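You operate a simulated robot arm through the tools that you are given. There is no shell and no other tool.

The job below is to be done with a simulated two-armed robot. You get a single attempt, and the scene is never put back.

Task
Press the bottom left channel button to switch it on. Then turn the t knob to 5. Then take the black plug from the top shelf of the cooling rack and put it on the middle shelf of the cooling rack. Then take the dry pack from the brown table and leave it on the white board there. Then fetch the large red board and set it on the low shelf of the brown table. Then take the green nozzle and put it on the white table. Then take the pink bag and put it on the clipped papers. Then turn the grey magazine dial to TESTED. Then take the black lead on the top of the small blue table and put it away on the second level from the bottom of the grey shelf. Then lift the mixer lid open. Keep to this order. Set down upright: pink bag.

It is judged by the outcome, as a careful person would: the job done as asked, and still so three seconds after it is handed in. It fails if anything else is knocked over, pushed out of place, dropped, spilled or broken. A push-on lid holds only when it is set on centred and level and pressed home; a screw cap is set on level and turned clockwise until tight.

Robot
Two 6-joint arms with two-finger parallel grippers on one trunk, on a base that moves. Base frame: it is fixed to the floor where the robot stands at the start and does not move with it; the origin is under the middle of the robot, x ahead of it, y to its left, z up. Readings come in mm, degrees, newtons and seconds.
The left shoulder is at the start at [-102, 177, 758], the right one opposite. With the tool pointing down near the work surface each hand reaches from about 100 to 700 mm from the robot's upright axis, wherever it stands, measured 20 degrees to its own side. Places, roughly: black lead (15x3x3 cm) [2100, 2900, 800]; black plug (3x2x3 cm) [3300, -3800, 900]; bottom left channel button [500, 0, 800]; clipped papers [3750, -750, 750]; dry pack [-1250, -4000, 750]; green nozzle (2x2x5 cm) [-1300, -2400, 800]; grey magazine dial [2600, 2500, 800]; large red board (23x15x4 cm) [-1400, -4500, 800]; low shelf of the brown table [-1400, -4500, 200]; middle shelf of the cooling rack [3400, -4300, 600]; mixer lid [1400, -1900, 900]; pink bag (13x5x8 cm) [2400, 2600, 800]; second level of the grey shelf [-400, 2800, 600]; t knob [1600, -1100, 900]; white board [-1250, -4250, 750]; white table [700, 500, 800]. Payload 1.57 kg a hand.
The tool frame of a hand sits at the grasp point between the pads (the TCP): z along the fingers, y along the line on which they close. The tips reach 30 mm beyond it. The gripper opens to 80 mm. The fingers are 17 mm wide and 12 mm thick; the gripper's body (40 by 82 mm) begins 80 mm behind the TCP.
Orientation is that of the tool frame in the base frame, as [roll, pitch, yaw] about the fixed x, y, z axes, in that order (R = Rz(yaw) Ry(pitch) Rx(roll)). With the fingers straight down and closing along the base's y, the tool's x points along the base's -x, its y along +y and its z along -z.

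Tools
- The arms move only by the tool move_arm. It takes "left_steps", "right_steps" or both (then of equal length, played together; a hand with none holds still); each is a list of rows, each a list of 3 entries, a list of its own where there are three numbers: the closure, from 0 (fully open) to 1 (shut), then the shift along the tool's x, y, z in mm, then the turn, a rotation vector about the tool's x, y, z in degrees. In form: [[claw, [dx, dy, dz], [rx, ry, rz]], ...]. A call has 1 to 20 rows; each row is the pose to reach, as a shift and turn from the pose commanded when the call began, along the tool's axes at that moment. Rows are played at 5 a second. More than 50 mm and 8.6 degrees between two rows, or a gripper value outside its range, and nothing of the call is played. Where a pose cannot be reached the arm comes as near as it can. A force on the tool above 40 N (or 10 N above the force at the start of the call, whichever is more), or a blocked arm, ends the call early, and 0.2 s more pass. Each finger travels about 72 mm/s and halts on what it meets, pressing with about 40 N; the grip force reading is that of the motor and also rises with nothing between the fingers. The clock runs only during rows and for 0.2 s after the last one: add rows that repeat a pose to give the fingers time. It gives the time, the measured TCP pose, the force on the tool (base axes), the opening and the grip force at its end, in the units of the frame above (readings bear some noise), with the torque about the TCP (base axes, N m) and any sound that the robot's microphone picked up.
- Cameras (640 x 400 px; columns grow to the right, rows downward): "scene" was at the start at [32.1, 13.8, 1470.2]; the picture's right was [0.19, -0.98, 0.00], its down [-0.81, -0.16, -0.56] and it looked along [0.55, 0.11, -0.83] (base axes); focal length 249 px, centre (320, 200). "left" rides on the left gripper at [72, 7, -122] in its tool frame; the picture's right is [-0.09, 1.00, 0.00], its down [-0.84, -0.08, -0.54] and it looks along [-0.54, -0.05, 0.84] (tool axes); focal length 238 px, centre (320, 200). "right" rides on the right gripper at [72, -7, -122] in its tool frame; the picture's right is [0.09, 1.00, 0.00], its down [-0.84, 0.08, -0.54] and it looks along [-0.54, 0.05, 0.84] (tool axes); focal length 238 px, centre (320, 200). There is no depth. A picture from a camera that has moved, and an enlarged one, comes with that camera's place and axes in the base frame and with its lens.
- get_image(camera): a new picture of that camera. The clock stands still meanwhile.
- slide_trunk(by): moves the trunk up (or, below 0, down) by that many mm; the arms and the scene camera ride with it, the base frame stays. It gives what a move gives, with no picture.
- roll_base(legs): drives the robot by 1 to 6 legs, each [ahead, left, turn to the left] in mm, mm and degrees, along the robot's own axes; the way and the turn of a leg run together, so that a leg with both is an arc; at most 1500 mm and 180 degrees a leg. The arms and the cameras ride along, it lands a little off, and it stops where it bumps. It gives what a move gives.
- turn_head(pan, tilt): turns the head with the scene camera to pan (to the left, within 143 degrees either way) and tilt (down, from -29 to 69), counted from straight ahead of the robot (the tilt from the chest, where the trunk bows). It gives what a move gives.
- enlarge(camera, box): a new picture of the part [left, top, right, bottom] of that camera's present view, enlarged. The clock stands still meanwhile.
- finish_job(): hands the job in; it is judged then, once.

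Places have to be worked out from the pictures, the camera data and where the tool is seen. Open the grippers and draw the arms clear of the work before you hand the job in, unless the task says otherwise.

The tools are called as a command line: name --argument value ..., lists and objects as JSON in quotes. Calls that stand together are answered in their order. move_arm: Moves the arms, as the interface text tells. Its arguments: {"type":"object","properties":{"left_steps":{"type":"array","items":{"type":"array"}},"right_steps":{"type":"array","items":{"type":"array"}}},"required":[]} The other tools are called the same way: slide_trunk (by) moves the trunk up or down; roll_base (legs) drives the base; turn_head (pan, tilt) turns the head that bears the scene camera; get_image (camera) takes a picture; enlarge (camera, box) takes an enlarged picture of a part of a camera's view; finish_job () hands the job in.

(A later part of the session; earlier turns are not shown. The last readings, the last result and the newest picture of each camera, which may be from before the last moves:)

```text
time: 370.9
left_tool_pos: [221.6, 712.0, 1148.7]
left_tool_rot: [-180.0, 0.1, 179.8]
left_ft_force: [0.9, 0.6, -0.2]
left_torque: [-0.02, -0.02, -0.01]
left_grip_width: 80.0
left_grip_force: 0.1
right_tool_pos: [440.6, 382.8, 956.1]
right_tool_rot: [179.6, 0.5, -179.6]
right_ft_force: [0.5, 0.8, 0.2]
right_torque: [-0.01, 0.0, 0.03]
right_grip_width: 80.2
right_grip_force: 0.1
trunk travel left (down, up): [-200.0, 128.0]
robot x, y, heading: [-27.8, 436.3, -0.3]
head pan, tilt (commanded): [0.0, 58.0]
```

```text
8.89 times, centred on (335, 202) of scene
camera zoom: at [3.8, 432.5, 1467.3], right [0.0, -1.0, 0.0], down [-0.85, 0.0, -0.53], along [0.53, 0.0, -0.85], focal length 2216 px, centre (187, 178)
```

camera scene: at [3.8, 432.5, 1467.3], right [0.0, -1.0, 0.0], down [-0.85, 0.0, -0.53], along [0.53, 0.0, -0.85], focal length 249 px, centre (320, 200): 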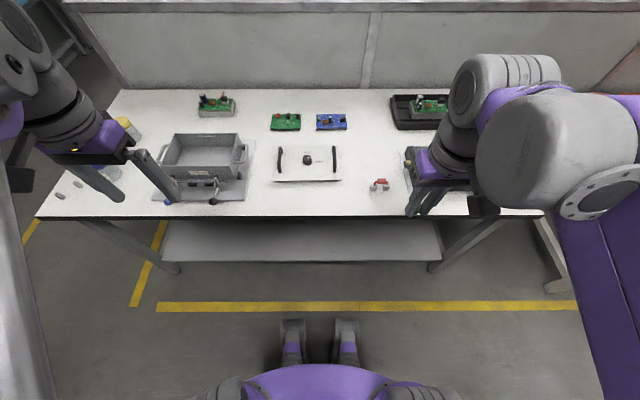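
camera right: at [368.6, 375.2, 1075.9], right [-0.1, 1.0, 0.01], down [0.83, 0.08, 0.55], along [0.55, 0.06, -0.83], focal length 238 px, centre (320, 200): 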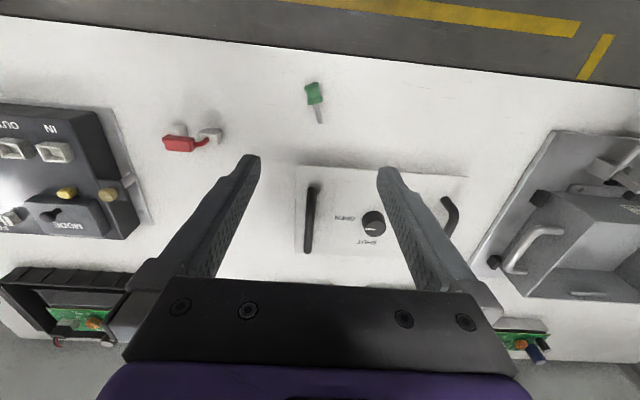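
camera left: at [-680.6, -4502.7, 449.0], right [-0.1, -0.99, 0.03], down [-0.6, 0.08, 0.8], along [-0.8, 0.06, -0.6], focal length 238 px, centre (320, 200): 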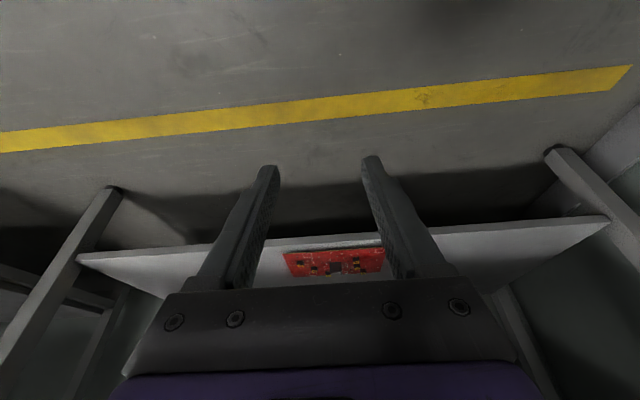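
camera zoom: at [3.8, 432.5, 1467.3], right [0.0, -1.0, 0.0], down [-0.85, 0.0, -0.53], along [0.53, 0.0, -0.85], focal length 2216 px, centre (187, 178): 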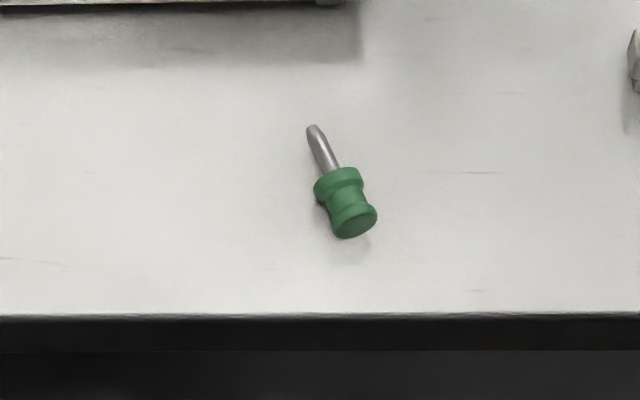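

It is at rest. I retract the right arm and check the nozzle once more before leaving for the pink bag.

move_arm --right_steps '[[0, [10, -15, -35], [0, 0, 0]], [0, [40, -40, -65], [0, 0, 0]], [0, [75, -65, -90], [0, 0, 0]], [0, [110, -90, -110], [0, 0, 0]], [0, [145, -115, -130], [0, 0, 0]], [0, [180, -140, -145], [0, 0, 0]], [0, [215, -165, -150], [0, 0, 0]], [0, [235, -200, -150], [0, 0, 0]]]'

enlarge --camera "scene" --box '[300, 180, 370, 225]'

```text
time: 372.6
left_tool_pos: [222.7, 712.3, 1147.7]
left_tool_rot: [-180.0, -0.1, 179.8]
left_ft_force: [-0.2, -0.4, -0.7]
left_torque: [-0.03, 0.01, 0.01]
left_grip_width: 80.0
left_grip_force: 0.0
right_tool_pos: [205.5, 178.9, 1103.2]
right_tool_rot: [179.4, 0.6, -179.6]
right_ft_force: [-0.1, -0.1, -0.1]
right_torque: [0.02, 0.01, -0.01]
right_grip_width: 80.0
right_grip_force: 0.1
trunk travel left (down, up): [-200.0, 128.0]
robot x, y, heading: [-32.8, 434.2, -0.4]
head pan, tilt (commanded): [0.0, 58.0]
```

```text
8.89 times, centred on (335, 202) of scene
camera zoom: at [4.1, 432.3, 1467.3], right [0.0, -1.0, 0.0], down [-0.85, 0.0, -0.53], along [0.53, 0.0, -0.85], focal length 2216 px, centre (187, 178)
```

zoom: 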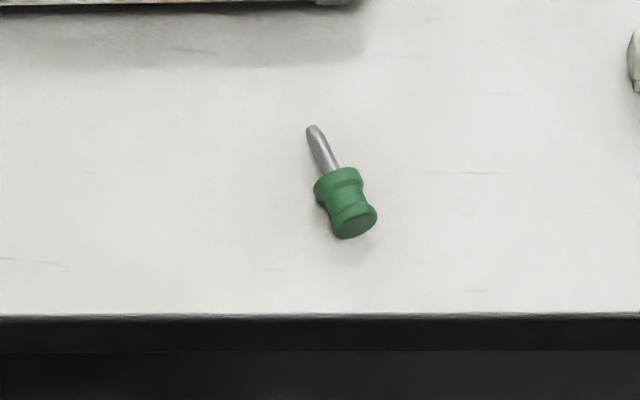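

The nozzle is stable. I drive around the table end to the small blue table (near edge y about 2445).

roll_base --legs '[[-140, 0, 0.2], [0, 0, 90], [1420, 0, 0], [0, 0, -90], [1250, 0, 0], [1200, 0, 0]]'

turn_head --pan 80 --tilt 30

get_image --camera "scene"

```text
time: 399.9
left_tool_pos: [2517.5, 2227.9, 1148.9]
left_tool_rot: [180.0, 0.0, -179.0]
left_ft_force: [1.5, -0.3, 0.7]
left_torque: [0.0, 0.02, -0.02]
left_grip_width: 80.1
left_grip_force: 0.0
right_tool_pos: [2512.5, 1696.2, 1103.6]
right_tool_rot: [179.6, 0.6, -178.3]
right_ft_force: [0.2, 1.2, 0.2]
right_torque: [0.07, 0.02, -0.04]
right_grip_width: 80.2
right_grip_force: 0.1
trunk travel left (down, up): [-200.0, 128.0]
robot x, y, heading: [2274.3, 1944.4, 0.9]
head pan, tilt (commanded): [0.0, 58.0]
```

```text
time: 401.4
left_tool_pos: [2517.2, 2227.5, 1148.4]
left_tool_rot: [179.9, 0.1, -179.0]
left_ft_force: [0.1, -0.7, -0.3]
left_torque: [-0.02, -0.02, 0.0]
left_grip_width: 79.9
left_grip_force: 0.0
right_tool_pos: [2512.4, 1696.0, 1103.6]
right_tool_rot: [179.6, 0.5, -178.5]
right_ft_force: [-0.3, 0.0, -1.1]
right_torque: [0.03, 0.02, 0.0]
right_grip_width: 80.1
right_grip_force: 0.1
trunk travel left (down, up): [-200.0, 128.0]
robot x, y, heading: [2275.8, 1944.9, 0.9]
head pan, tilt (commanded): [80.0, 30.0]
```

```text
taken
camera scene: at [2249.8, 2032.7, 1507.0], right [0.99, -0.16, 0.0], down [-0.08, -0.49, -0.87], along [0.14, 0.86, -0.5], focal length 249 px, centre (320, 200)
```

scene: 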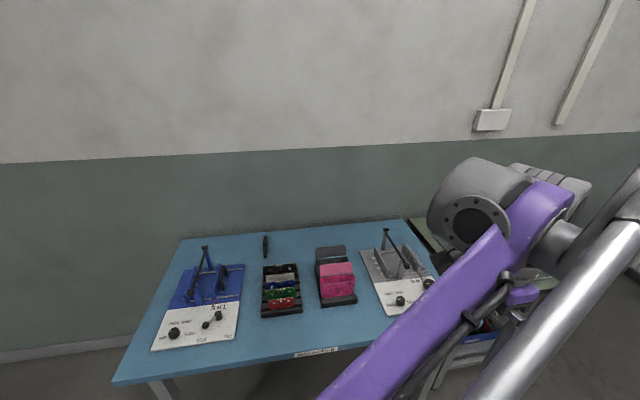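

I see the pink bag in a holder, the grey magazine fixture on its right and the black lead at the back. I turn to face the table and take a close look.

roll_base --legs '[[0, 0, 89.1], [100, 0, 0]]'

turn_head --pan -3 --tilt 45

get_image --camera "scene"

enlarge --camera "scene" --box '[240, 110, 480, 260]'

```text
time: 406.4
left_tool_pos: [1994.9, 2290.8, 1148.8]
left_tool_rot: [180.0, 0.0, -90.3]
left_ft_force: [-0.8, 0.3, 0.1]
left_torque: [0.0, 0.01, -0.01]
left_grip_width: 80.1
left_grip_force: 0.1
right_tool_pos: [2526.8, 2275.9, 1102.1]
right_tool_rot: [179.6, 0.5, -89.6]
right_ft_force: [0.0, 0.5, 0.0]
right_torque: [0.0, -0.02, -0.02]
right_grip_width: 79.7
right_grip_force: 0.1
trunk travel left (down, up): [-200.0, 128.0]
robot x, y, heading: [2270.5, 2040.8, 89.5]
head pan, tilt (commanded): [80.0, 30.0]
```

```text
time: 407.9
left_tool_pos: [1993.7, 2291.3, 1149.2]
left_tool_rot: [179.9, 0.0, -90.4]
left_ft_force: [0.6, 0.5, 0.4]
left_torque: [-0.02, 0.02, -0.01]
left_grip_width: 80.1
left_grip_force: 0.1
right_tool_pos: [2527.3, 2274.9, 1103.6]
right_tool_rot: [179.5, 0.5, -89.8]
right_ft_force: [-0.1, 0.1, 1.0]
right_torque: [-0.02, 0.03, -0.02]
right_grip_width: 79.9
right_grip_force: 0.0
trunk travel left (down, up): [-200.0, 128.0]
robot x, y, heading: [2276.1, 2042.9, 90.0]
head pan, tilt (commanded): [-3.0, 45.0]
```

```text
taken
camera scene: at [2278.9, 2084.2, 1484.4], right [1.0, -0.06, 0.0], down [-0.04, -0.71, -0.71], along [0.04, 0.71, -0.71], focal length 249 px, centre (320, 200)
```

scene: 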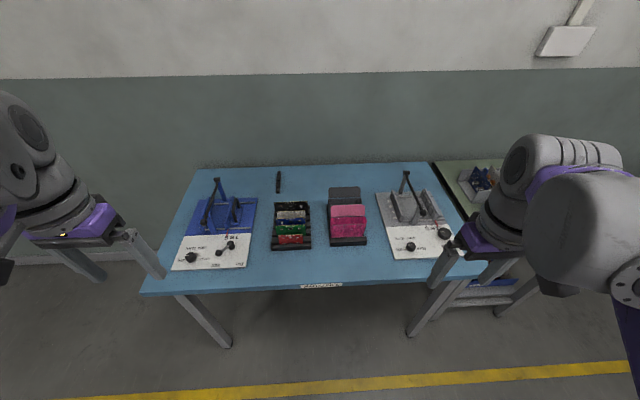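

```text
2.67 times, centred on (360, 185) of scene
camera zoom: at [2278.9, 2084.2, 1484.4], right [1.0, -0.06, 0.0], down [-0.04, -0.71, -0.71], along [0.04, 0.71, -0.71], focal length 665 px, centre (213, 240)
```

zoom: 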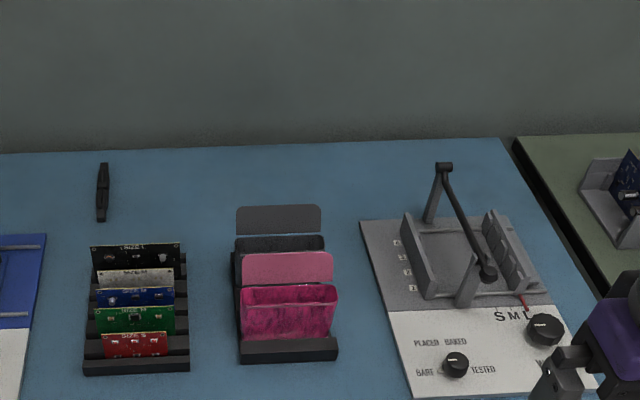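

I zoom in closely on the pink bag and on the grey magazine dial.

enlarge --camera "scene" --box '[315, 175, 385, 255]'

enlarge --camera "scene" --box '[370, 165, 460, 265]'

get_image --camera "right"

```text
5.00 times, centred on (350, 215) of scene
camera zoom: at [2278.9, 2084.2, 1484.4], right [1.0, -0.06, 0.0], down [-0.04, -0.71, -0.71], along [0.04, 0.71, -0.71], focal length 1247 px, centre (170, 125)
```

zoom: 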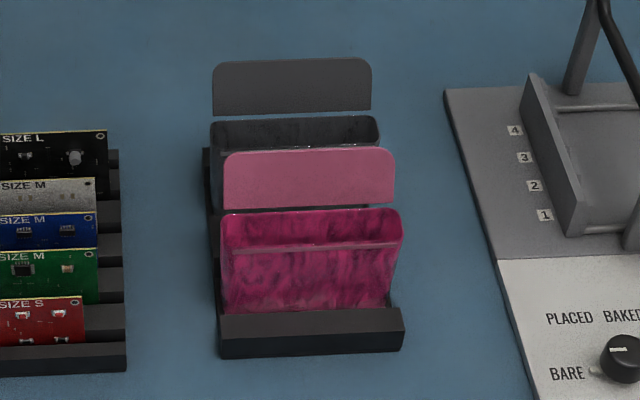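

```text
4.00 times, centred on (415, 215) of scene
camera zoom: at [2278.9, 2084.2, 1484.4], right [1.0, -0.06, 0.0], down [-0.04, -0.71, -0.71], along [0.04, 0.71, -0.71], focal length 997 px, centre (-60, 140)
```

zoom: 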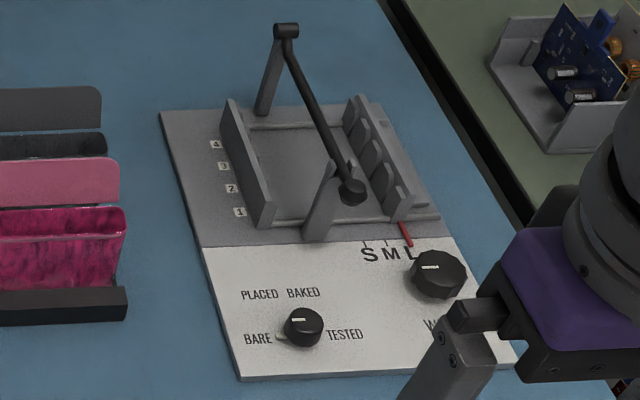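

```text
taken
camera right: at [2535.7, 2202.0, 1223.1], right [-1.0, -0.1, 0.01], down [-0.08, 0.83, 0.55], along [-0.06, 0.55, -0.83], focal length 238 px, centre (320, 200)
```

right: 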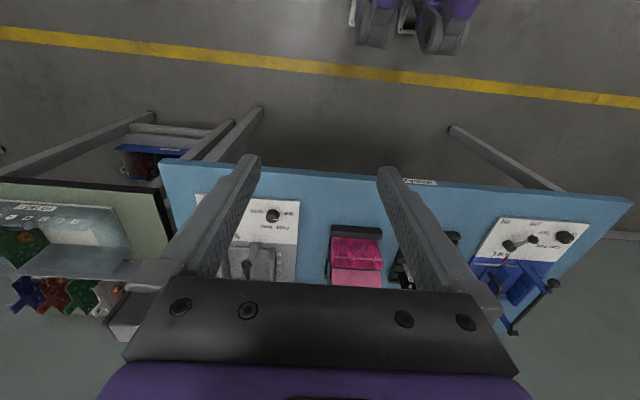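

enlarge --camera "right" --box '[310, 215, 410, 290]'

enlarge --camera "left" --box '[0, 100, 320, 300]'

```text
5.33 times, centred on (360, 252) of right
camera zoom: at [2535.7, 2202.0, 1223.1], right [-1.0, -0.1, 0.01], down [-0.08, 0.83, 0.55], along [-0.06, 0.55, -0.83], focal length 1271 px, centre (107, -80)
```

zoom: 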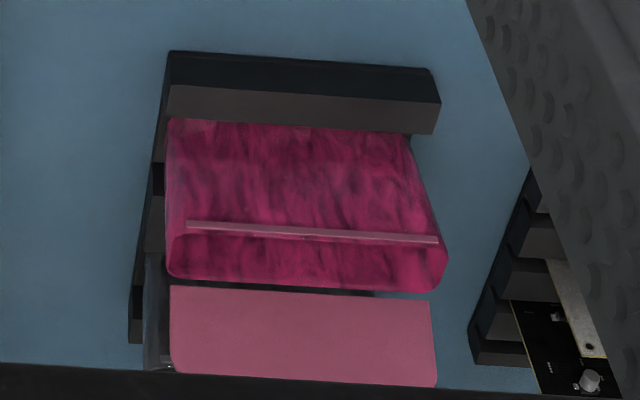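

```text
2.00 times, centred on (160, 200) of left
camera zoom: at [1988.2, 2218.1, 1269.4], right [-1.0, 0.1, 0.0], down [0.08, 0.84, 0.54], along [0.05, 0.54, -0.84], focal length 477 px, centre (640, 200)
```

zoom: 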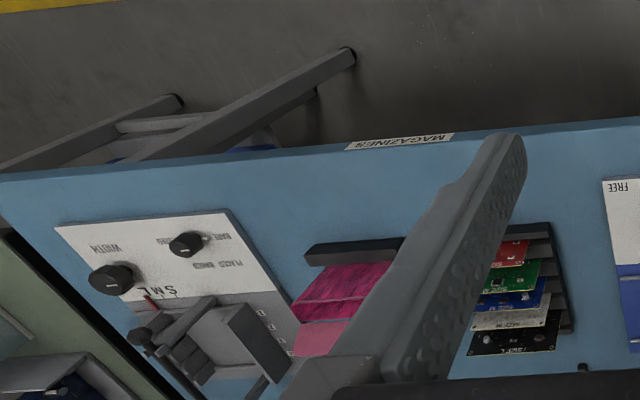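

The two views are too alike for depth. I bring the right hand's camera over the bag for a closer view.

move_arm --right_steps '[[0, [-35, 14, 10], [0, 0, 0]], [0, [-70, 28, 22], [0, 0, 0]], [0, [-105, 42, 35], [0, 0, 0]], [0, [-140, 56, 48], [0, 0, 0]], [0, [-175, 70, 60], [0, 0, 0]], [0, [-210, 84, 70], [0, 0, 0]], [0, [-245, 98, 80], [0, 0, 0]], [0, [-280, 112, 90], [0, 0, 0]], [0, [-300, 124, 95], [0, 0, 0]], [0, [-300, 124, 95], [0, 0, 0]]]'

get_image --camera "right"

get_image --camera "scene"

```text
time: 410.1
left_tool_pos: [1995.4, 2290.7, 1149.9]
left_tool_rot: [179.9, 0.0, -90.3]
left_ft_force: [0.5, 0.7, 0.4]
left_torque: [0.01, 0.0, -0.01]
left_grip_width: 80.0
left_grip_force: 0.1
right_tool_pos: [2400.1, 2574.3, 1012.6]
right_tool_rot: [179.5, 0.4, -89.7]
right_ft_force: [0.6, 0.9, -0.4]
right_torque: [-0.01, 0.02, 0.0]
right_grip_width: 80.0
right_grip_force: 0.0
trunk travel left (down, up): [-200.0, 128.0]
robot x, y, heading: [2269.9, 2041.1, 89.8]
head pan, tilt (commanded): [-3.0, 45.0]
```

```text
taken
camera right: at [2408.4, 2501.6, 1132.2], right [-1.0, -0.1, 0.01], down [-0.08, 0.83, 0.55], along [-0.06, 0.55, -0.83], focal length 238 px, centre (320, 200)
```

right: 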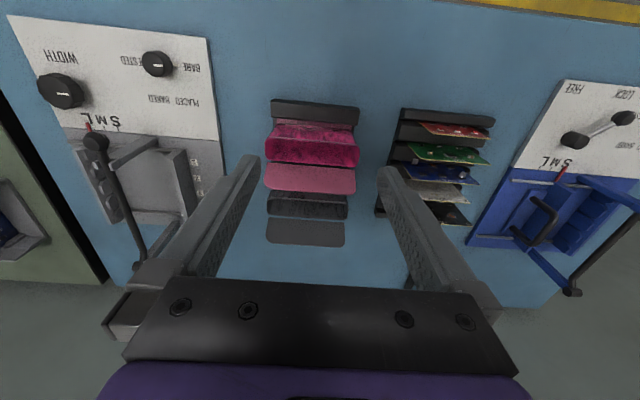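

```text
taken
camera scene: at [2279.1, 2083.8, 1484.4], right [1.0, -0.06, 0.0], down [-0.04, -0.71, -0.71], along [0.04, 0.71, -0.71], focal length 249 px, centre (320, 200)
```

scene: 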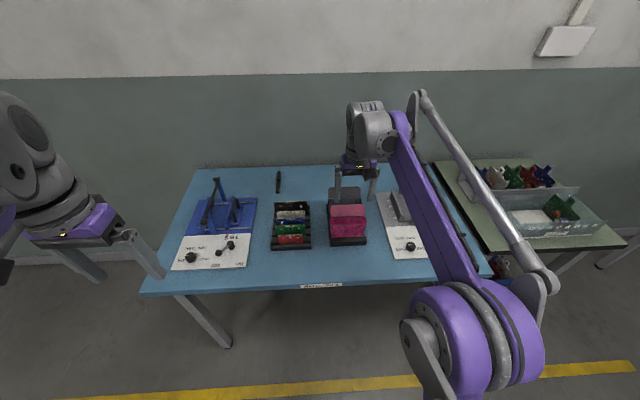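

enlarge --camera "right" --box '[250, 90, 370, 250]'

```text
2.50 times, centred on (310, 170) of right
camera zoom: at [2408.4, 2501.6, 1132.2], right [-1.0, -0.1, 0.01], down [-0.08, 0.83, 0.55], along [-0.06, 0.55, -0.83], focal length 596 px, centre (345, 275)
```

zoom: 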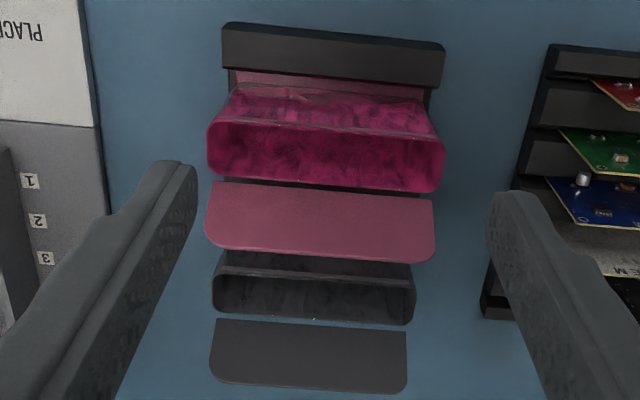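

I enlarge the bag more to understand its shape (opening, flap, gaps).

enlarge --camera "right" --box '[260, 95, 350, 165]'

enlarge --camera "right" --box '[260, 150, 350, 220]'

```text
5.71 times, centred on (305, 130) of right
camera zoom: at [2408.4, 2501.6, 1132.2], right [-1.0, -0.1, 0.01], down [-0.08, 0.83, 0.55], along [-0.06, 0.55, -0.83], focal length 1362 px, centre (406, 600)
```

zoom: 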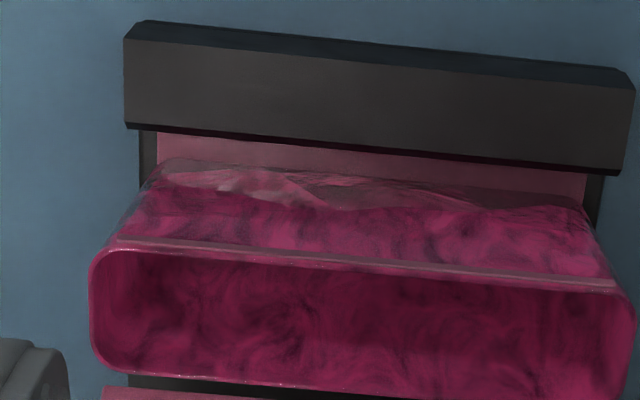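

```text
5.71 times, centred on (305, 185) of right
camera zoom: at [2408.4, 2501.6, 1132.2], right [-1.0, -0.1, 0.01], down [-0.08, 0.83, 0.55], along [-0.06, 0.55, -0.83], focal length 1362 px, centre (406, 286)
```

zoom: 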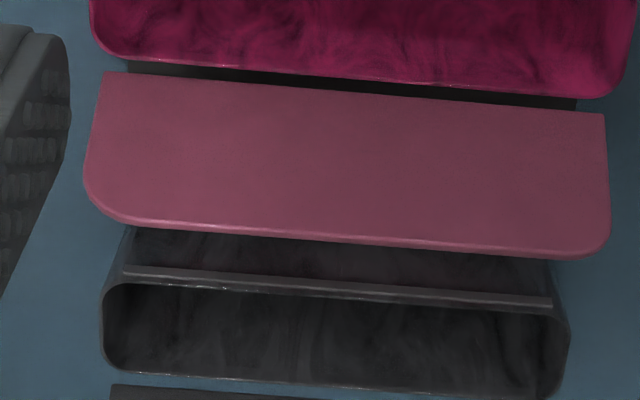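

The bag is an open-topped pouch with a lighter pink piece behind it. To see its profile, I turn the right hand so its camera looks at the bag from the right side.

move_arm --right_steps '[[0, [-2, -5, 0], [0, 0, -8]], [0, [-4, -10, 0], [0, 0, -16]], [0, [-8, -15, 0], [0, 0, -24]], [0, [-12, -20, 0], [0, 0, -32]], [0, [-16, -25, 0], [0, 0, -40]], [0, [-20, -30, 0], [0, 0, -48]], [0, [-25, -35, 0], [0, 0, -56]], [0, [-30, -40, 0], [0, 0, -64]], [0, [-35, -45, 0], [0, 0, -72]], [0, [-40, -50, 0], [0, 0, -80]], [0, [-45, -55, 0], [0, 0, -88]], [0, [-45, -60, 10], [0, 0, -90]]]'

get_image --camera "right"

```text
time: 412.7
left_tool_pos: [1994.7, 2290.7, 1149.4]
left_tool_rot: [179.9, 0.0, -90.3]
left_ft_force: [-0.7, 0.3, 0.7]
left_torque: [-0.02, 0.0, 0.01]
left_grip_width: 80.1
left_grip_force: 0.1
right_tool_pos: [2459.3, 2619.5, 1001.4]
right_tool_rot: [-179.5, 0.4, 0.4]
right_ft_force: [-0.4, -0.4, 0.1]
right_torque: [-0.01, -0.01, 0.0]
right_grip_width: 79.8
right_grip_force: 0.0
trunk travel left (down, up): [-200.0, 128.0]
robot x, y, heading: [2271.3, 2037.4, 90.0]
head pan, tilt (commanded): [-3.0, 45.0]
```

```text
taken
camera right: at [2533.1, 2625.9, 1121.9], right [0.1, -0.99, -0.01], down [-0.83, -0.09, 0.55], along [-0.55, -0.05, -0.84], focal length 238 px, centre (320, 200)
```

right: 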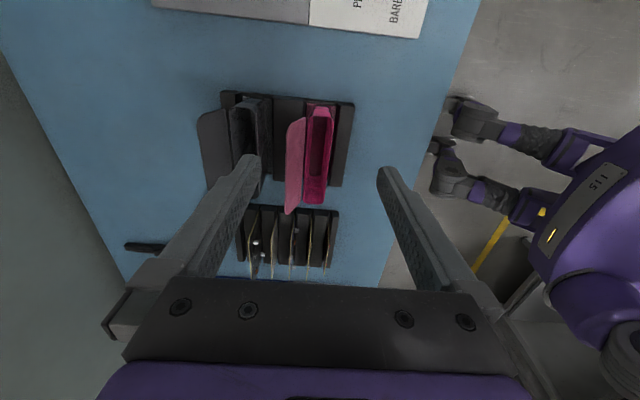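

enlarge --camera "right" --box '[190, 85, 370, 220]'

enlarge --camera "right" --box '[275, 95, 365, 155]'

```text
2.96 times, centred on (280, 152) of right
camera zoom: at [2533.1, 2625.9, 1121.9], right [0.1, -0.99, -0.01], down [-0.83, -0.09, 0.55], along [-0.55, -0.05, -0.84], focal length 706 px, centre (438, 341)
```

zoom: 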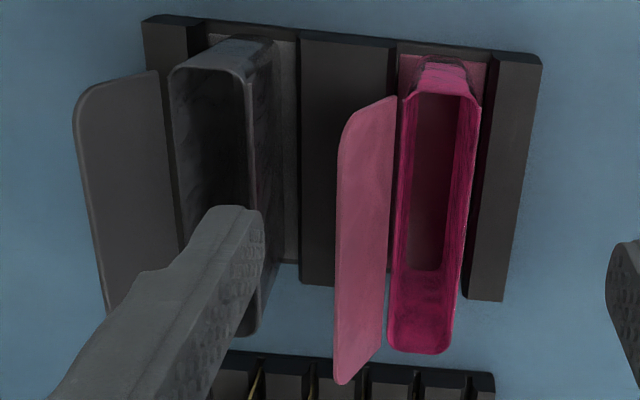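

```text
6.67 times, centred on (320, 125) of right
camera zoom: at [2533.1, 2625.9, 1121.9], right [0.1, -0.99, -0.01], down [-0.83, -0.09, 0.55], along [-0.55, -0.05, -0.84], focal length 1589 px, centre (320, 700)
```

zoom: 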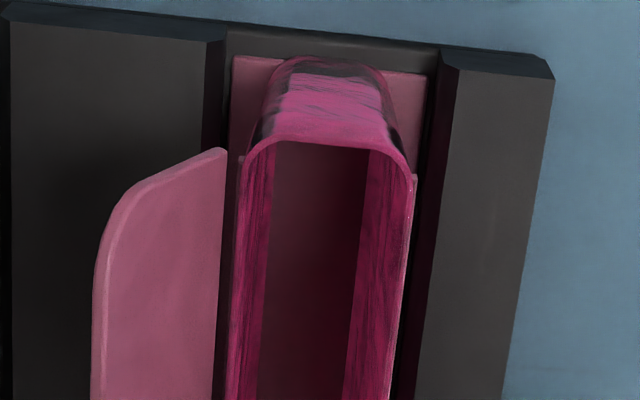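

Now clear: the pouch is a hollow tub (outer y about 2603–2634, x 2351–2467, rim z about 850). I can pinch its front wall, one finger inside and one outside. I set a 14 mm opening and come above the front wall.

move_arm --right_steps '[[0.3, [-17, 5, 15], [0, 0, 0]], [0.6, [-34, 10, 35], [0, 0, 0]], [0.825, [-50, 14, 60], [0, 0, 0]], [0.825, [-50, 14, 85], [0, 0, 0]], [0.825, [-50, 14, 85], [0, 0, 0]]]'

get_image --camera "right"

enlarge --camera "right" --box '[260, 90, 380, 210]'

enlarge --camera "scene" --box '[310, 160, 390, 240]'

```text
time: 413.9
left_tool_pos: [1994.6, 2291.7, 1149.4]
left_tool_rot: [180.0, 0.1, -90.3]
left_ft_force: [0.7, -0.3, -0.2]
left_torque: [0.0, 0.01, 0.01]
left_grip_width: 80.0
left_grip_force: 0.1
right_tool_pos: [2410.0, 2605.7, 916.3]
right_tool_rot: [-179.5, 0.5, 0.2]
right_ft_force: [0.0, 0.8, 0.2]
right_torque: [-0.01, 0.01, -0.03]
right_grip_width: 14.1
right_grip_force: 0.0
trunk travel left (down, up): [-200.0, 128.0]
robot x, y, heading: [2272.5, 2039.7, 89.6]
head pan, tilt (commanded): [-3.0, 45.0]
```

```text
taken
camera right: at [2483.6, 2612.8, 1036.7], right [0.1, -1.0, -0.01], down [-0.83, -0.09, 0.55], along [-0.55, -0.05, -0.84], focal length 238 px, centre (320, 200)
```

right: 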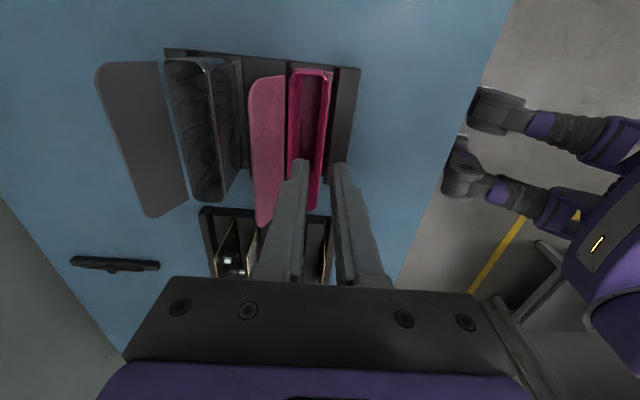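

```text
3.33 times, centred on (320, 150) of right
camera zoom: at [2483.6, 2612.8, 1036.7], right [0.1, -1.0, -0.01], down [-0.83, -0.09, 0.55], along [-0.55, -0.05, -0.84], focal length 794 px, centre (320, 367)
```

zoom: 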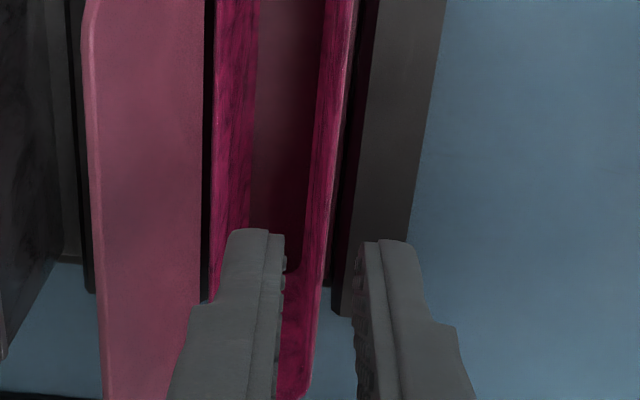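

```text
5.00 times, centred on (350, 200) of scene
camera zoom: at [2278.8, 2084.0, 1484.4], right [1.0, -0.06, 0.0], down [-0.04, -0.71, -0.71], along [0.04, 0.71, -0.71], focal length 1247 px, centre (170, 200)
```

zoom: 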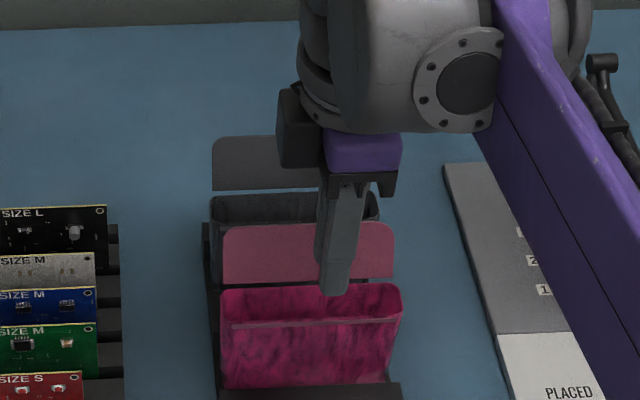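

The front rim lies 3 mm on the near side of the TCP and the interior is centred for the inner finger. I descend slowly, checking force.

move_arm --right_steps '[[0.825, [0, 0, 15], [0, 0, 0]], [0.825, [0, 0, 28], [0, 0, 0]], [0.825, [0, 0, 36], [0, 0, 0]], [0.825, [0, 0, 36], [0, 0, 0]]]'

enlarge --camera "right" --box '[260, 90, 380, 210]'

enlarge --camera "scene" --box '[310, 160, 390, 240]'

```text
time: 414.9
left_tool_pos: [1995.6, 2292.0, 1149.2]
left_tool_rot: [-180.0, 0.0, -90.3]
left_ft_force: [-0.2, 0.0, 0.2]
left_torque: [0.0, -0.01, 0.02]
left_grip_width: 79.9
left_grip_force: 0.1
right_tool_pos: [2411.3, 2607.3, 880.0]
right_tool_rot: [-179.5, 0.4, 0.3]
right_ft_force: [-0.5, -0.2, 0.3]
right_torque: [0.0, 0.01, 0.04]
right_grip_width: 14.0
right_grip_force: 0.0
trunk travel left (down, up): [-200.0, 128.0]
robot x, y, heading: [2274.0, 2042.1, 89.9]
head pan, tilt (commanded): [-3.0, 45.0]
```

```text
3.33 times, centred on (320, 150) of right
camera zoom: at [2483.9, 2613.0, 1001.7], right [0.1, -1.0, -0.01], down [-0.83, -0.09, 0.55], along [-0.55, -0.05, -0.84], focal length 794 px, centre (320, 367)
```

zoom: 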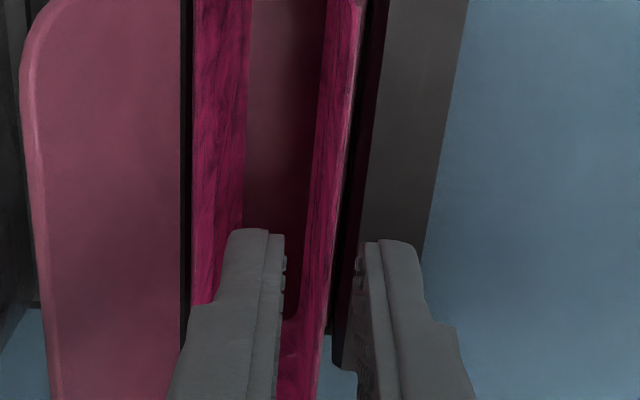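

```text
5.00 times, centred on (350, 200) of scene
camera zoom: at [2278.9, 2084.2, 1484.4], right [1.0, -0.06, 0.0], down [-0.04, -0.71, -0.71], along [0.04, 0.71, -0.71], focal length 1247 px, centre (170, 200)
```

zoom: 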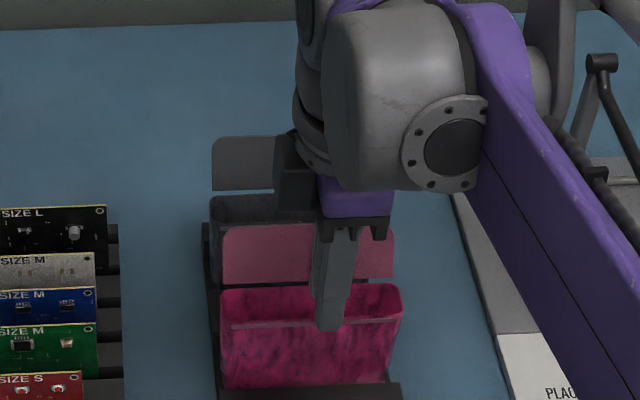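

Everything lines up: inner finger inside, outer finger in front of the wall. I go 20 mm deeper, watching for contact.

move_arm --right_steps '[[0.825, [0, 0, 7], [0, 0, 0]], [0.825, [0, 0, 14], [0, 0, 0]], [0.825, [0, 0, 20], [0, 0, 0]], [0.825, [0, 0, 20], [0, 0, 0]]]'

enlarge --camera "scene" --box '[310, 160, 390, 240]'

```text
time: 415.9
left_tool_pos: [1994.6, 2291.6, 1149.1]
left_tool_rot: [-180.0, 0.0, -90.3]
left_ft_force: [0.5, -0.8, -0.1]
left_torque: [0.0, 0.01, 0.0]
left_grip_width: 80.0
left_grip_force: 0.0
right_tool_pos: [2409.2, 2607.4, 859.9]
right_tool_rot: [-179.5, 0.4, 0.3]
right_ft_force: [0.3, -0.3, -0.1]
right_torque: [0.02, 0.01, -0.03]
right_grip_width: 14.1
right_grip_force: 0.1
trunk travel left (down, up): [-200.0, 128.0]
robot x, y, heading: [2275.2, 2042.3, 89.6]
head pan, tilt (commanded): [-3.0, 45.0]
```

```text
5.00 times, centred on (350, 200) of scene
camera zoom: at [2278.9, 2084.2, 1484.4], right [1.0, -0.06, 0.0], down [-0.04, -0.71, -0.71], along [0.04, 0.71, -0.71], focal length 1247 px, centre (170, 200)
```

zoom: 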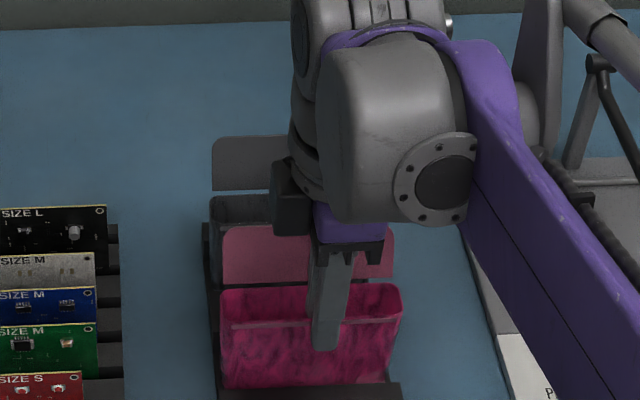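

No contact, so the pouch is hollow. I close on the front wall.

move_arm --right_steps '[[0.9, [0, 0, 0], [0, 0, 0]], [0.96, [0, 0, 0], [0, 0, 0]], [1, [0, 0, 0], [0, 0, 0]], [1, [0, 0, 0], [0, 0, 0]]]'

enlarge --camera "right" --box '[230, 70, 390, 210]'

```text
time: 416.9
left_tool_pos: [1995.2, 2290.4, 1149.0]
left_tool_rot: [-180.0, 0.1, -90.3]
left_ft_force: [0.7, -0.1, -1.0]
left_torque: [0.01, -0.01, -0.04]
left_grip_width: 80.1
left_grip_force: 0.0
right_tool_pos: [2409.0, 2607.0, 860.2]
right_tool_rot: [-179.5, 0.4, 0.3]
right_ft_force: [0.5, -0.5, 0.7]
right_torque: [0.0, 0.02, 0.03]
right_grip_width: 1.8
right_grip_force: 23.7
trunk travel left (down, up): [-200.0, 128.0]
robot x, y, heading: [2273.5, 2040.9, 90.0]
head pan, tilt (commanded): [-3.0, 45.0]
```

```text
2.86 times, centred on (310, 140) of right
camera zoom: at [2482.9, 2612.9, 981.3], right [0.1, -1.0, -0.01], down [-0.83, -0.09, 0.55], along [-0.55, -0.05, -0.84], focal length 681 px, centre (349, 371)
```

zoom: 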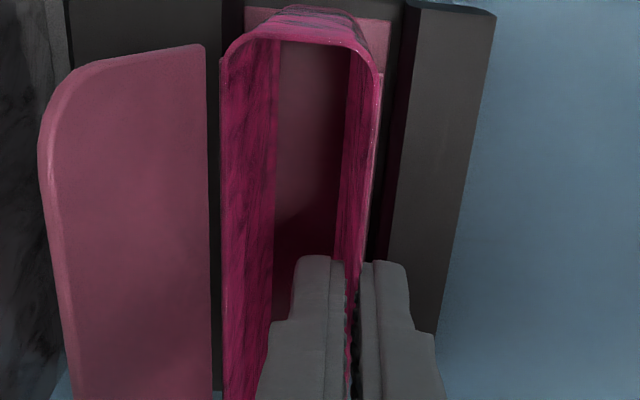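

Pinched the wall (1.8 mm). I lift 12 mm and look at which parts come along.

move_arm --right_steps '[[1, [0, 0, -3], [0, 0, 0]], [1, [0, 0, -7], [0, 0, 0]], [1, [0, 0, -12], [0, 0, 0]], [1, [0, 0, -12], [0, 0, 0]]]'

enlarge --camera "right" --box '[180, 50, 390, 210]'

enlarge --camera "scene" --box '[310, 160, 390, 240]'

```text
time: 417.9
left_tool_pos: [1994.3, 2291.1, 1148.5]
left_tool_rot: [180.0, 0.0, -90.3]
left_ft_force: [0.0, 0.7, -0.2]
left_torque: [0.03, -0.01, -0.01]
left_grip_width: 80.1
left_grip_force: 0.1
right_tool_pos: [2410.1, 2606.2, 872.1]
right_tool_rot: [-179.6, 0.4, 0.4]
right_ft_force: [0.8, -0.4, 0.2]
right_torque: [-0.07, 0.05, -0.01]
right_grip_width: 1.8
right_grip_force: 23.9
trunk travel left (down, up): [-200.0, 128.0]
robot x, y, heading: [2274.3, 2040.2, 89.8]
head pan, tilt (commanded): [-3.0, 45.0]
```

```text
2.50 times, centred on (285, 130) of right
camera zoom: at [2483.8, 2613.1, 993.3], right [0.1, -1.0, -0.01], down [-0.83, -0.09, 0.55], along [-0.55, -0.05, -0.84], focal length 596 px, centre (408, 375)
```

zoom: 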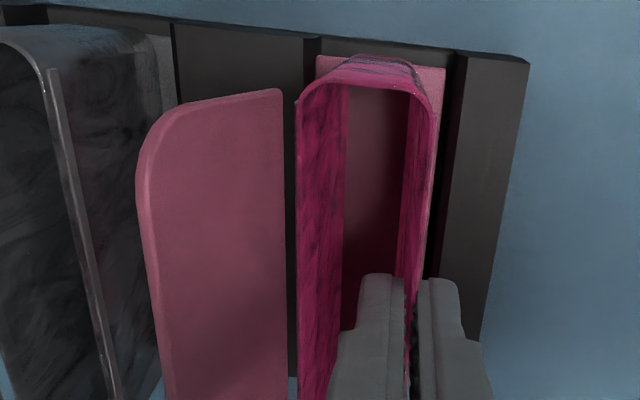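

```text
5.00 times, centred on (350, 200) of scene
camera zoom: at [2278.9, 2084.2, 1484.4], right [1.0, -0.06, 0.0], down [-0.04, -0.71, -0.71], along [0.04, 0.71, -0.71], focal length 1247 px, centre (170, 200)
```

zoom: 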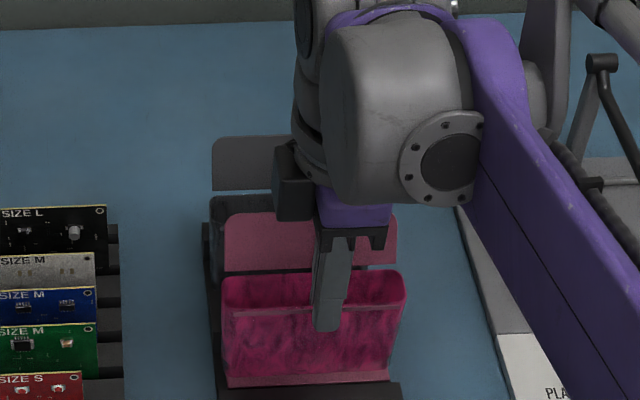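

The whole bag with its base and flap comes up together. I lift it clear and draw it back toward me.

move_arm --right_steps '[[1, [0, 0, -25], [0, 0, 0]], [1, [0, 0, -55], [0, 0, 0]], [1, [0, 0, -90], [0, 0, 0]], [1, [0, 0, -125], [0, 0, 0]], [1, [0, 30, -155], [0, 0, 0]], [1, [0, 65, -180], [0, 0, 0]], [1, [0, 105, -195], [0, 0, 0]], [1, [0, 145, -205], [0, 0, 0]], [1, [0, 185, -215], [0, 0, 0]], [1, [0, 225, -220], [0, 0, 0]], [1, [0, 225, -220], [0, 0, 0]]]'

get_image --camera "right"

get_image --camera "scene"

```text
time: 420.3
left_tool_pos: [1995.0, 2291.8, 1149.0]
left_tool_rot: [-180.0, 0.0, -90.3]
left_ft_force: [-0.3, 0.0, 0.2]
left_torque: [-0.03, 0.03, 0.0]
left_grip_width: 79.9
left_grip_force: 0.0
right_tool_pos: [2412.1, 2380.1, 1090.6]
right_tool_rot: [-179.5, 0.5, 0.2]
right_ft_force: [-0.6, 0.5, -0.5]
right_torque: [-0.01, 0.02, -0.01]
right_grip_width: 1.9
right_grip_force: 23.7
trunk travel left (down, up): [-200.0, 128.0]
robot x, y, heading: [2272.9, 2044.3, 89.6]
head pan, tilt (commanded): [-3.0, 45.0]
```

```text
taken
camera right: at [2486.5, 2385.9, 1211.0], right [0.1, -1.0, -0.01], down [-0.83, -0.09, 0.55], along [-0.55, -0.05, -0.84], focal length 238 px, centre (320, 200)
```

right: 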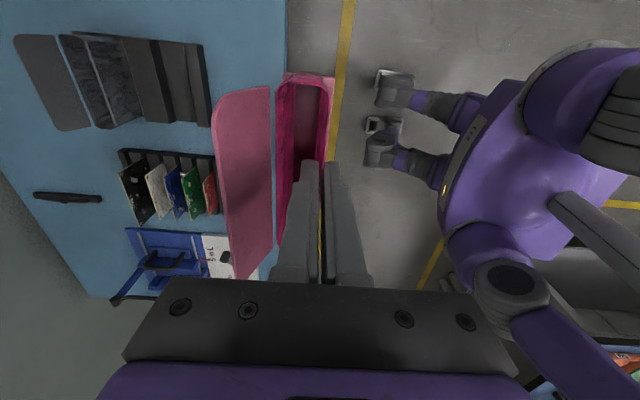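

```text
taken
camera scene: at [2278.9, 2085.3, 1484.4], right [1.0, -0.06, 0.0], down [-0.04, -0.71, -0.71], along [0.04, 0.71, -0.71], focal length 249 px, centre (320, 200)
```

scene: 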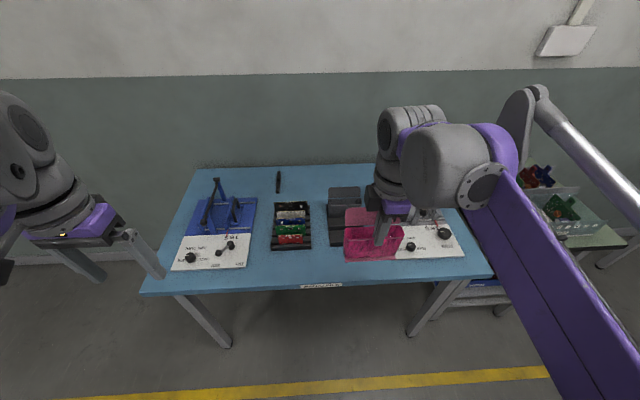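

The bag hangs level. I carry it toward the desk with the clipped papers, stopping short to look.

roll_base --legs '[[-260, 0, 0], [0, 0, -90], [1000, 0, 0], [0, 0, -89.7], [1000, 0, 0]]'

turn_head --pan 15 --tilt 28

get_image --camera "scene"

get_image --camera "right"

```text
time: 439.4
left_tool_pos: [3580.5, 552.7, 1149.3]
left_tool_rot: [-180.0, 0.1, 91.4]
left_ft_force: [-0.8, -0.1, 1.1]
left_torque: [0.06, -0.03, -0.02]
left_grip_width: 79.9
left_grip_force: 0.1
right_tool_pos: [3165.7, 452.7, 1091.3]
right_tool_rot: [-179.5, 0.5, -178.0]
right_ft_force: [-0.2, 0.0, -0.5]
right_torque: [-0.01, -0.05, 0.0]
right_grip_width: 1.7
right_grip_force: 23.2
trunk travel left (down, up): [-200.0, 128.0]
robot x, y, heading: [3297.0, 792.8, -88.4]
head pan, tilt (commanded): [-3.0, 45.0]
```

```text
time: 440.2
left_tool_pos: [3580.3, 553.2, 1149.4]
left_tool_rot: [179.9, -0.1, 91.5]
left_ft_force: [-0.8, -0.2, 0.1]
left_torque: [0.0, -0.04, 0.01]
left_grip_width: 79.9
left_grip_force: 0.1
right_tool_pos: [3164.6, 453.1, 1090.9]
right_tool_rot: [-179.5, 0.3, -178.0]
right_ft_force: [0.7, -0.9, -0.2]
right_torque: [0.0, -0.02, 0.01]
right_grip_width: 1.7
right_grip_force: 23.3
trunk travel left (down, up): [-200.0, 128.0]
robot x, y, heading: [3295.5, 793.4, -88.5]
head pan, tilt (commanded): [15.0, 28.0]
```

```text
taken
camera scene: at [3319.8, 745.3, 1510.1], right [-0.96, -0.28, 0.0], down [-0.13, 0.45, -0.88], along [0.25, -0.85, -0.47], focal length 249 px, centre (320, 200)
```

scene: 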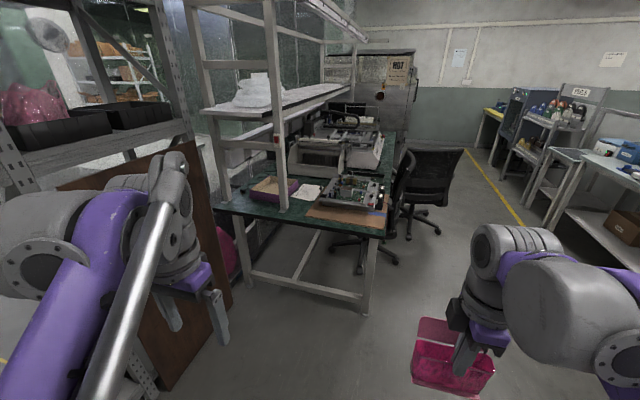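

```text
taken
camera right: at [3093.8, 445.1, 1211.1], right [-0.13, 0.99, -0.01], down [0.83, 0.11, 0.55], along [0.54, 0.06, -0.84], focal length 238 px, centre (320, 200)
```

right: 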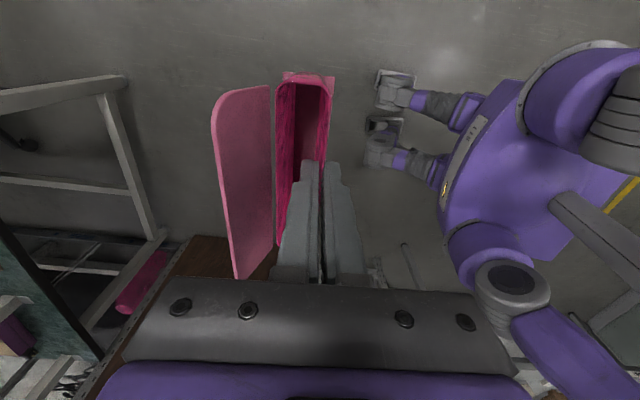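

The clipped papers lie on the desk's north end near [3830, -740]. I check the rack on my left and zoom on the papers before going closer.

enlarge --camera "scene" --box '[210, 150, 410, 260]'

turn_head --pan 55 --tilt 35

get_image --camera "scene"

```text
3.20 times, centred on (310, 205) of scene
camera zoom: at [3319.8, 745.3, 1510.1], right [-0.96, -0.28, 0.0], down [-0.13, 0.45, -0.88], along [0.25, -0.85, -0.47], focal length 798 px, centre (352, 184)
```

zoom: 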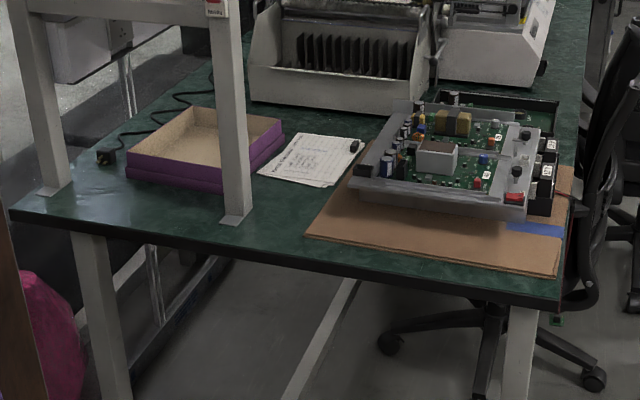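

```text
time: 441.2
left_tool_pos: [3580.0, 553.3, 1148.7]
left_tool_rot: [179.9, 0.0, 91.5]
left_ft_force: [1.2, 0.2, -0.1]
left_torque: [-0.01, -0.01, -0.01]
left_grip_width: 80.3
left_grip_force: 0.0
right_tool_pos: [3166.0, 453.9, 1090.3]
right_tool_rot: [-179.4, 0.5, -178.0]
right_ft_force: [-0.5, -0.3, 0.0]
right_torque: [0.0, -0.02, 0.03]
right_grip_width: 1.6
right_grip_force: 22.6
trunk travel left (down, up): [-200.0, 128.0]
robot x, y, heading: [3294.0, 793.2, -88.4]
head pan, tilt (commanded): [55.0, 35.0]
```

```text
taken
camera scene: at [3367.3, 784.0, 1499.2], right [-0.55, -0.83, 0.0], down [-0.48, 0.32, -0.82], along [0.68, -0.45, -0.57], focal length 249 px, centre (320, 200)
```

scene: 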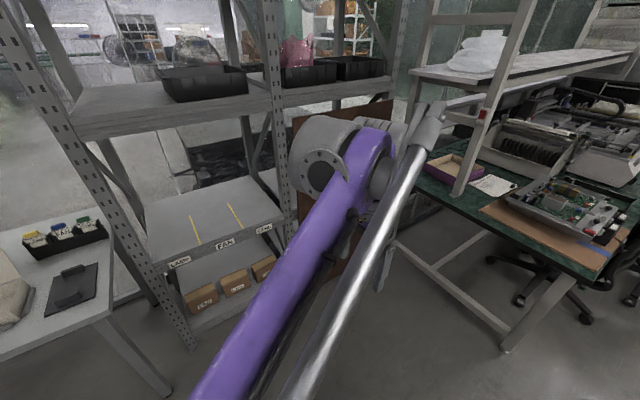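

Papers span about x 3757–3925, y -600 to -827; a desk post stands near [3901, -440] with a beam at z about 1118. I tuck the left arm well back and move to the desk's north end.

move_arm --left_steps '[[0, [35, 15, 0], [0, 0, 0]], [0, [70, 30, 0], [0, 0, 0]], [0, [105, 45, 0], [0, 0, 0]], [0, [120, 50, 0], [0, 0, 0]]]'

roll_base --legs '[[0, 0, -1.6], [0, 440, 0], [700, 0, 0]]'

turn_head --pan 5 --tilt 42

get_image --camera "scene"

```text
time: 442.2
left_tool_pos: [3617.9, 655.6, 1149.2]
left_tool_rot: [-179.0, 0.1, 85.9]
left_ft_force: [0.1, -0.5, -0.3]
left_torque: [0.0, -0.01, -0.01]
left_grip_width: 79.9
left_grip_force: 0.1
right_tool_pos: [3165.3, 453.0, 1090.4]
right_tool_rot: [-179.5, 0.3, -178.0]
right_ft_force: [-0.1, 0.1, -0.7]
right_torque: [-0.02, 0.01, 0.0]
right_grip_width: 1.9
right_grip_force: 23.7
trunk travel left (down, up): [-200.0, 128.0]
robot x, y, heading: [3291.8, 791.9, -88.4]
head pan, tilt (commanded): [55.0, 35.0]
```

```text
time: 450.5
left_tool_pos: [4049.0, -68.1, 1147.4]
left_tool_rot: [-179.1, 0.1, 84.6]
left_ft_force: [-0.8, -0.4, -0.8]
left_torque: [0.03, -0.04, 0.0]
left_grip_width: 79.9
left_grip_force: 0.1
right_tool_pos: [3593.7, -261.4, 1090.4]
right_tool_rot: [-179.6, 0.4, -179.4]
right_ft_force: [-0.1, 0.3, -0.7]
right_torque: [0.02, 0.0, -0.02]
right_grip_width: 1.8
right_grip_force: 23.6
trunk travel left (down, up): [-200.0, 128.0]
robot x, y, heading: [3730.5, 77.4, -90.0]
head pan, tilt (commanded): [55.0, 35.0]
```

```text
time: 451.7
left_tool_pos: [4048.0, -67.0, 1147.8]
left_tool_rot: [-178.9, 0.1, 84.4]
left_ft_force: [0.1, -0.1, 0.3]
left_torque: [0.0, 0.02, -0.02]
left_grip_width: 79.8
left_grip_force: 0.0
right_tool_pos: [3593.7, -260.9, 1091.4]
right_tool_rot: [-179.4, 0.5, -179.4]
right_ft_force: [-0.8, 0.3, 0.0]
right_torque: [-0.02, -0.03, -0.01]
right_grip_width: 1.8
right_grip_force: 23.6
trunk travel left (down, up): [-200.0, 128.0]
robot x, y, heading: [3733.2, 75.2, -89.9]
head pan, tilt (commanded): [5.0, 42.0]
```

```text
taken
camera scene: at [3739.6, 31.9, 1488.7], right [-1.0, -0.09, 0.0], down [-0.06, 0.67, -0.74], along [0.07, -0.74, -0.67], focal length 249 px, centre (320, 200)
```

scene: 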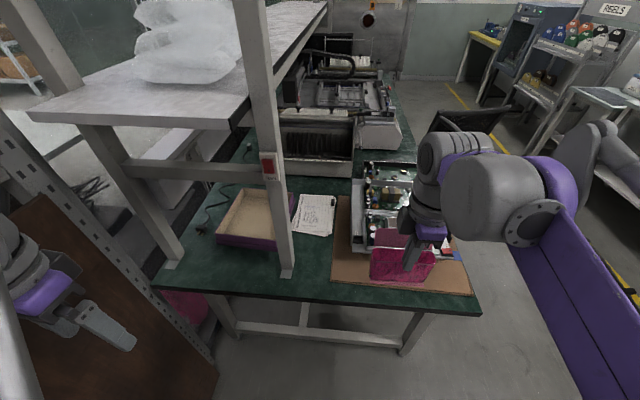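

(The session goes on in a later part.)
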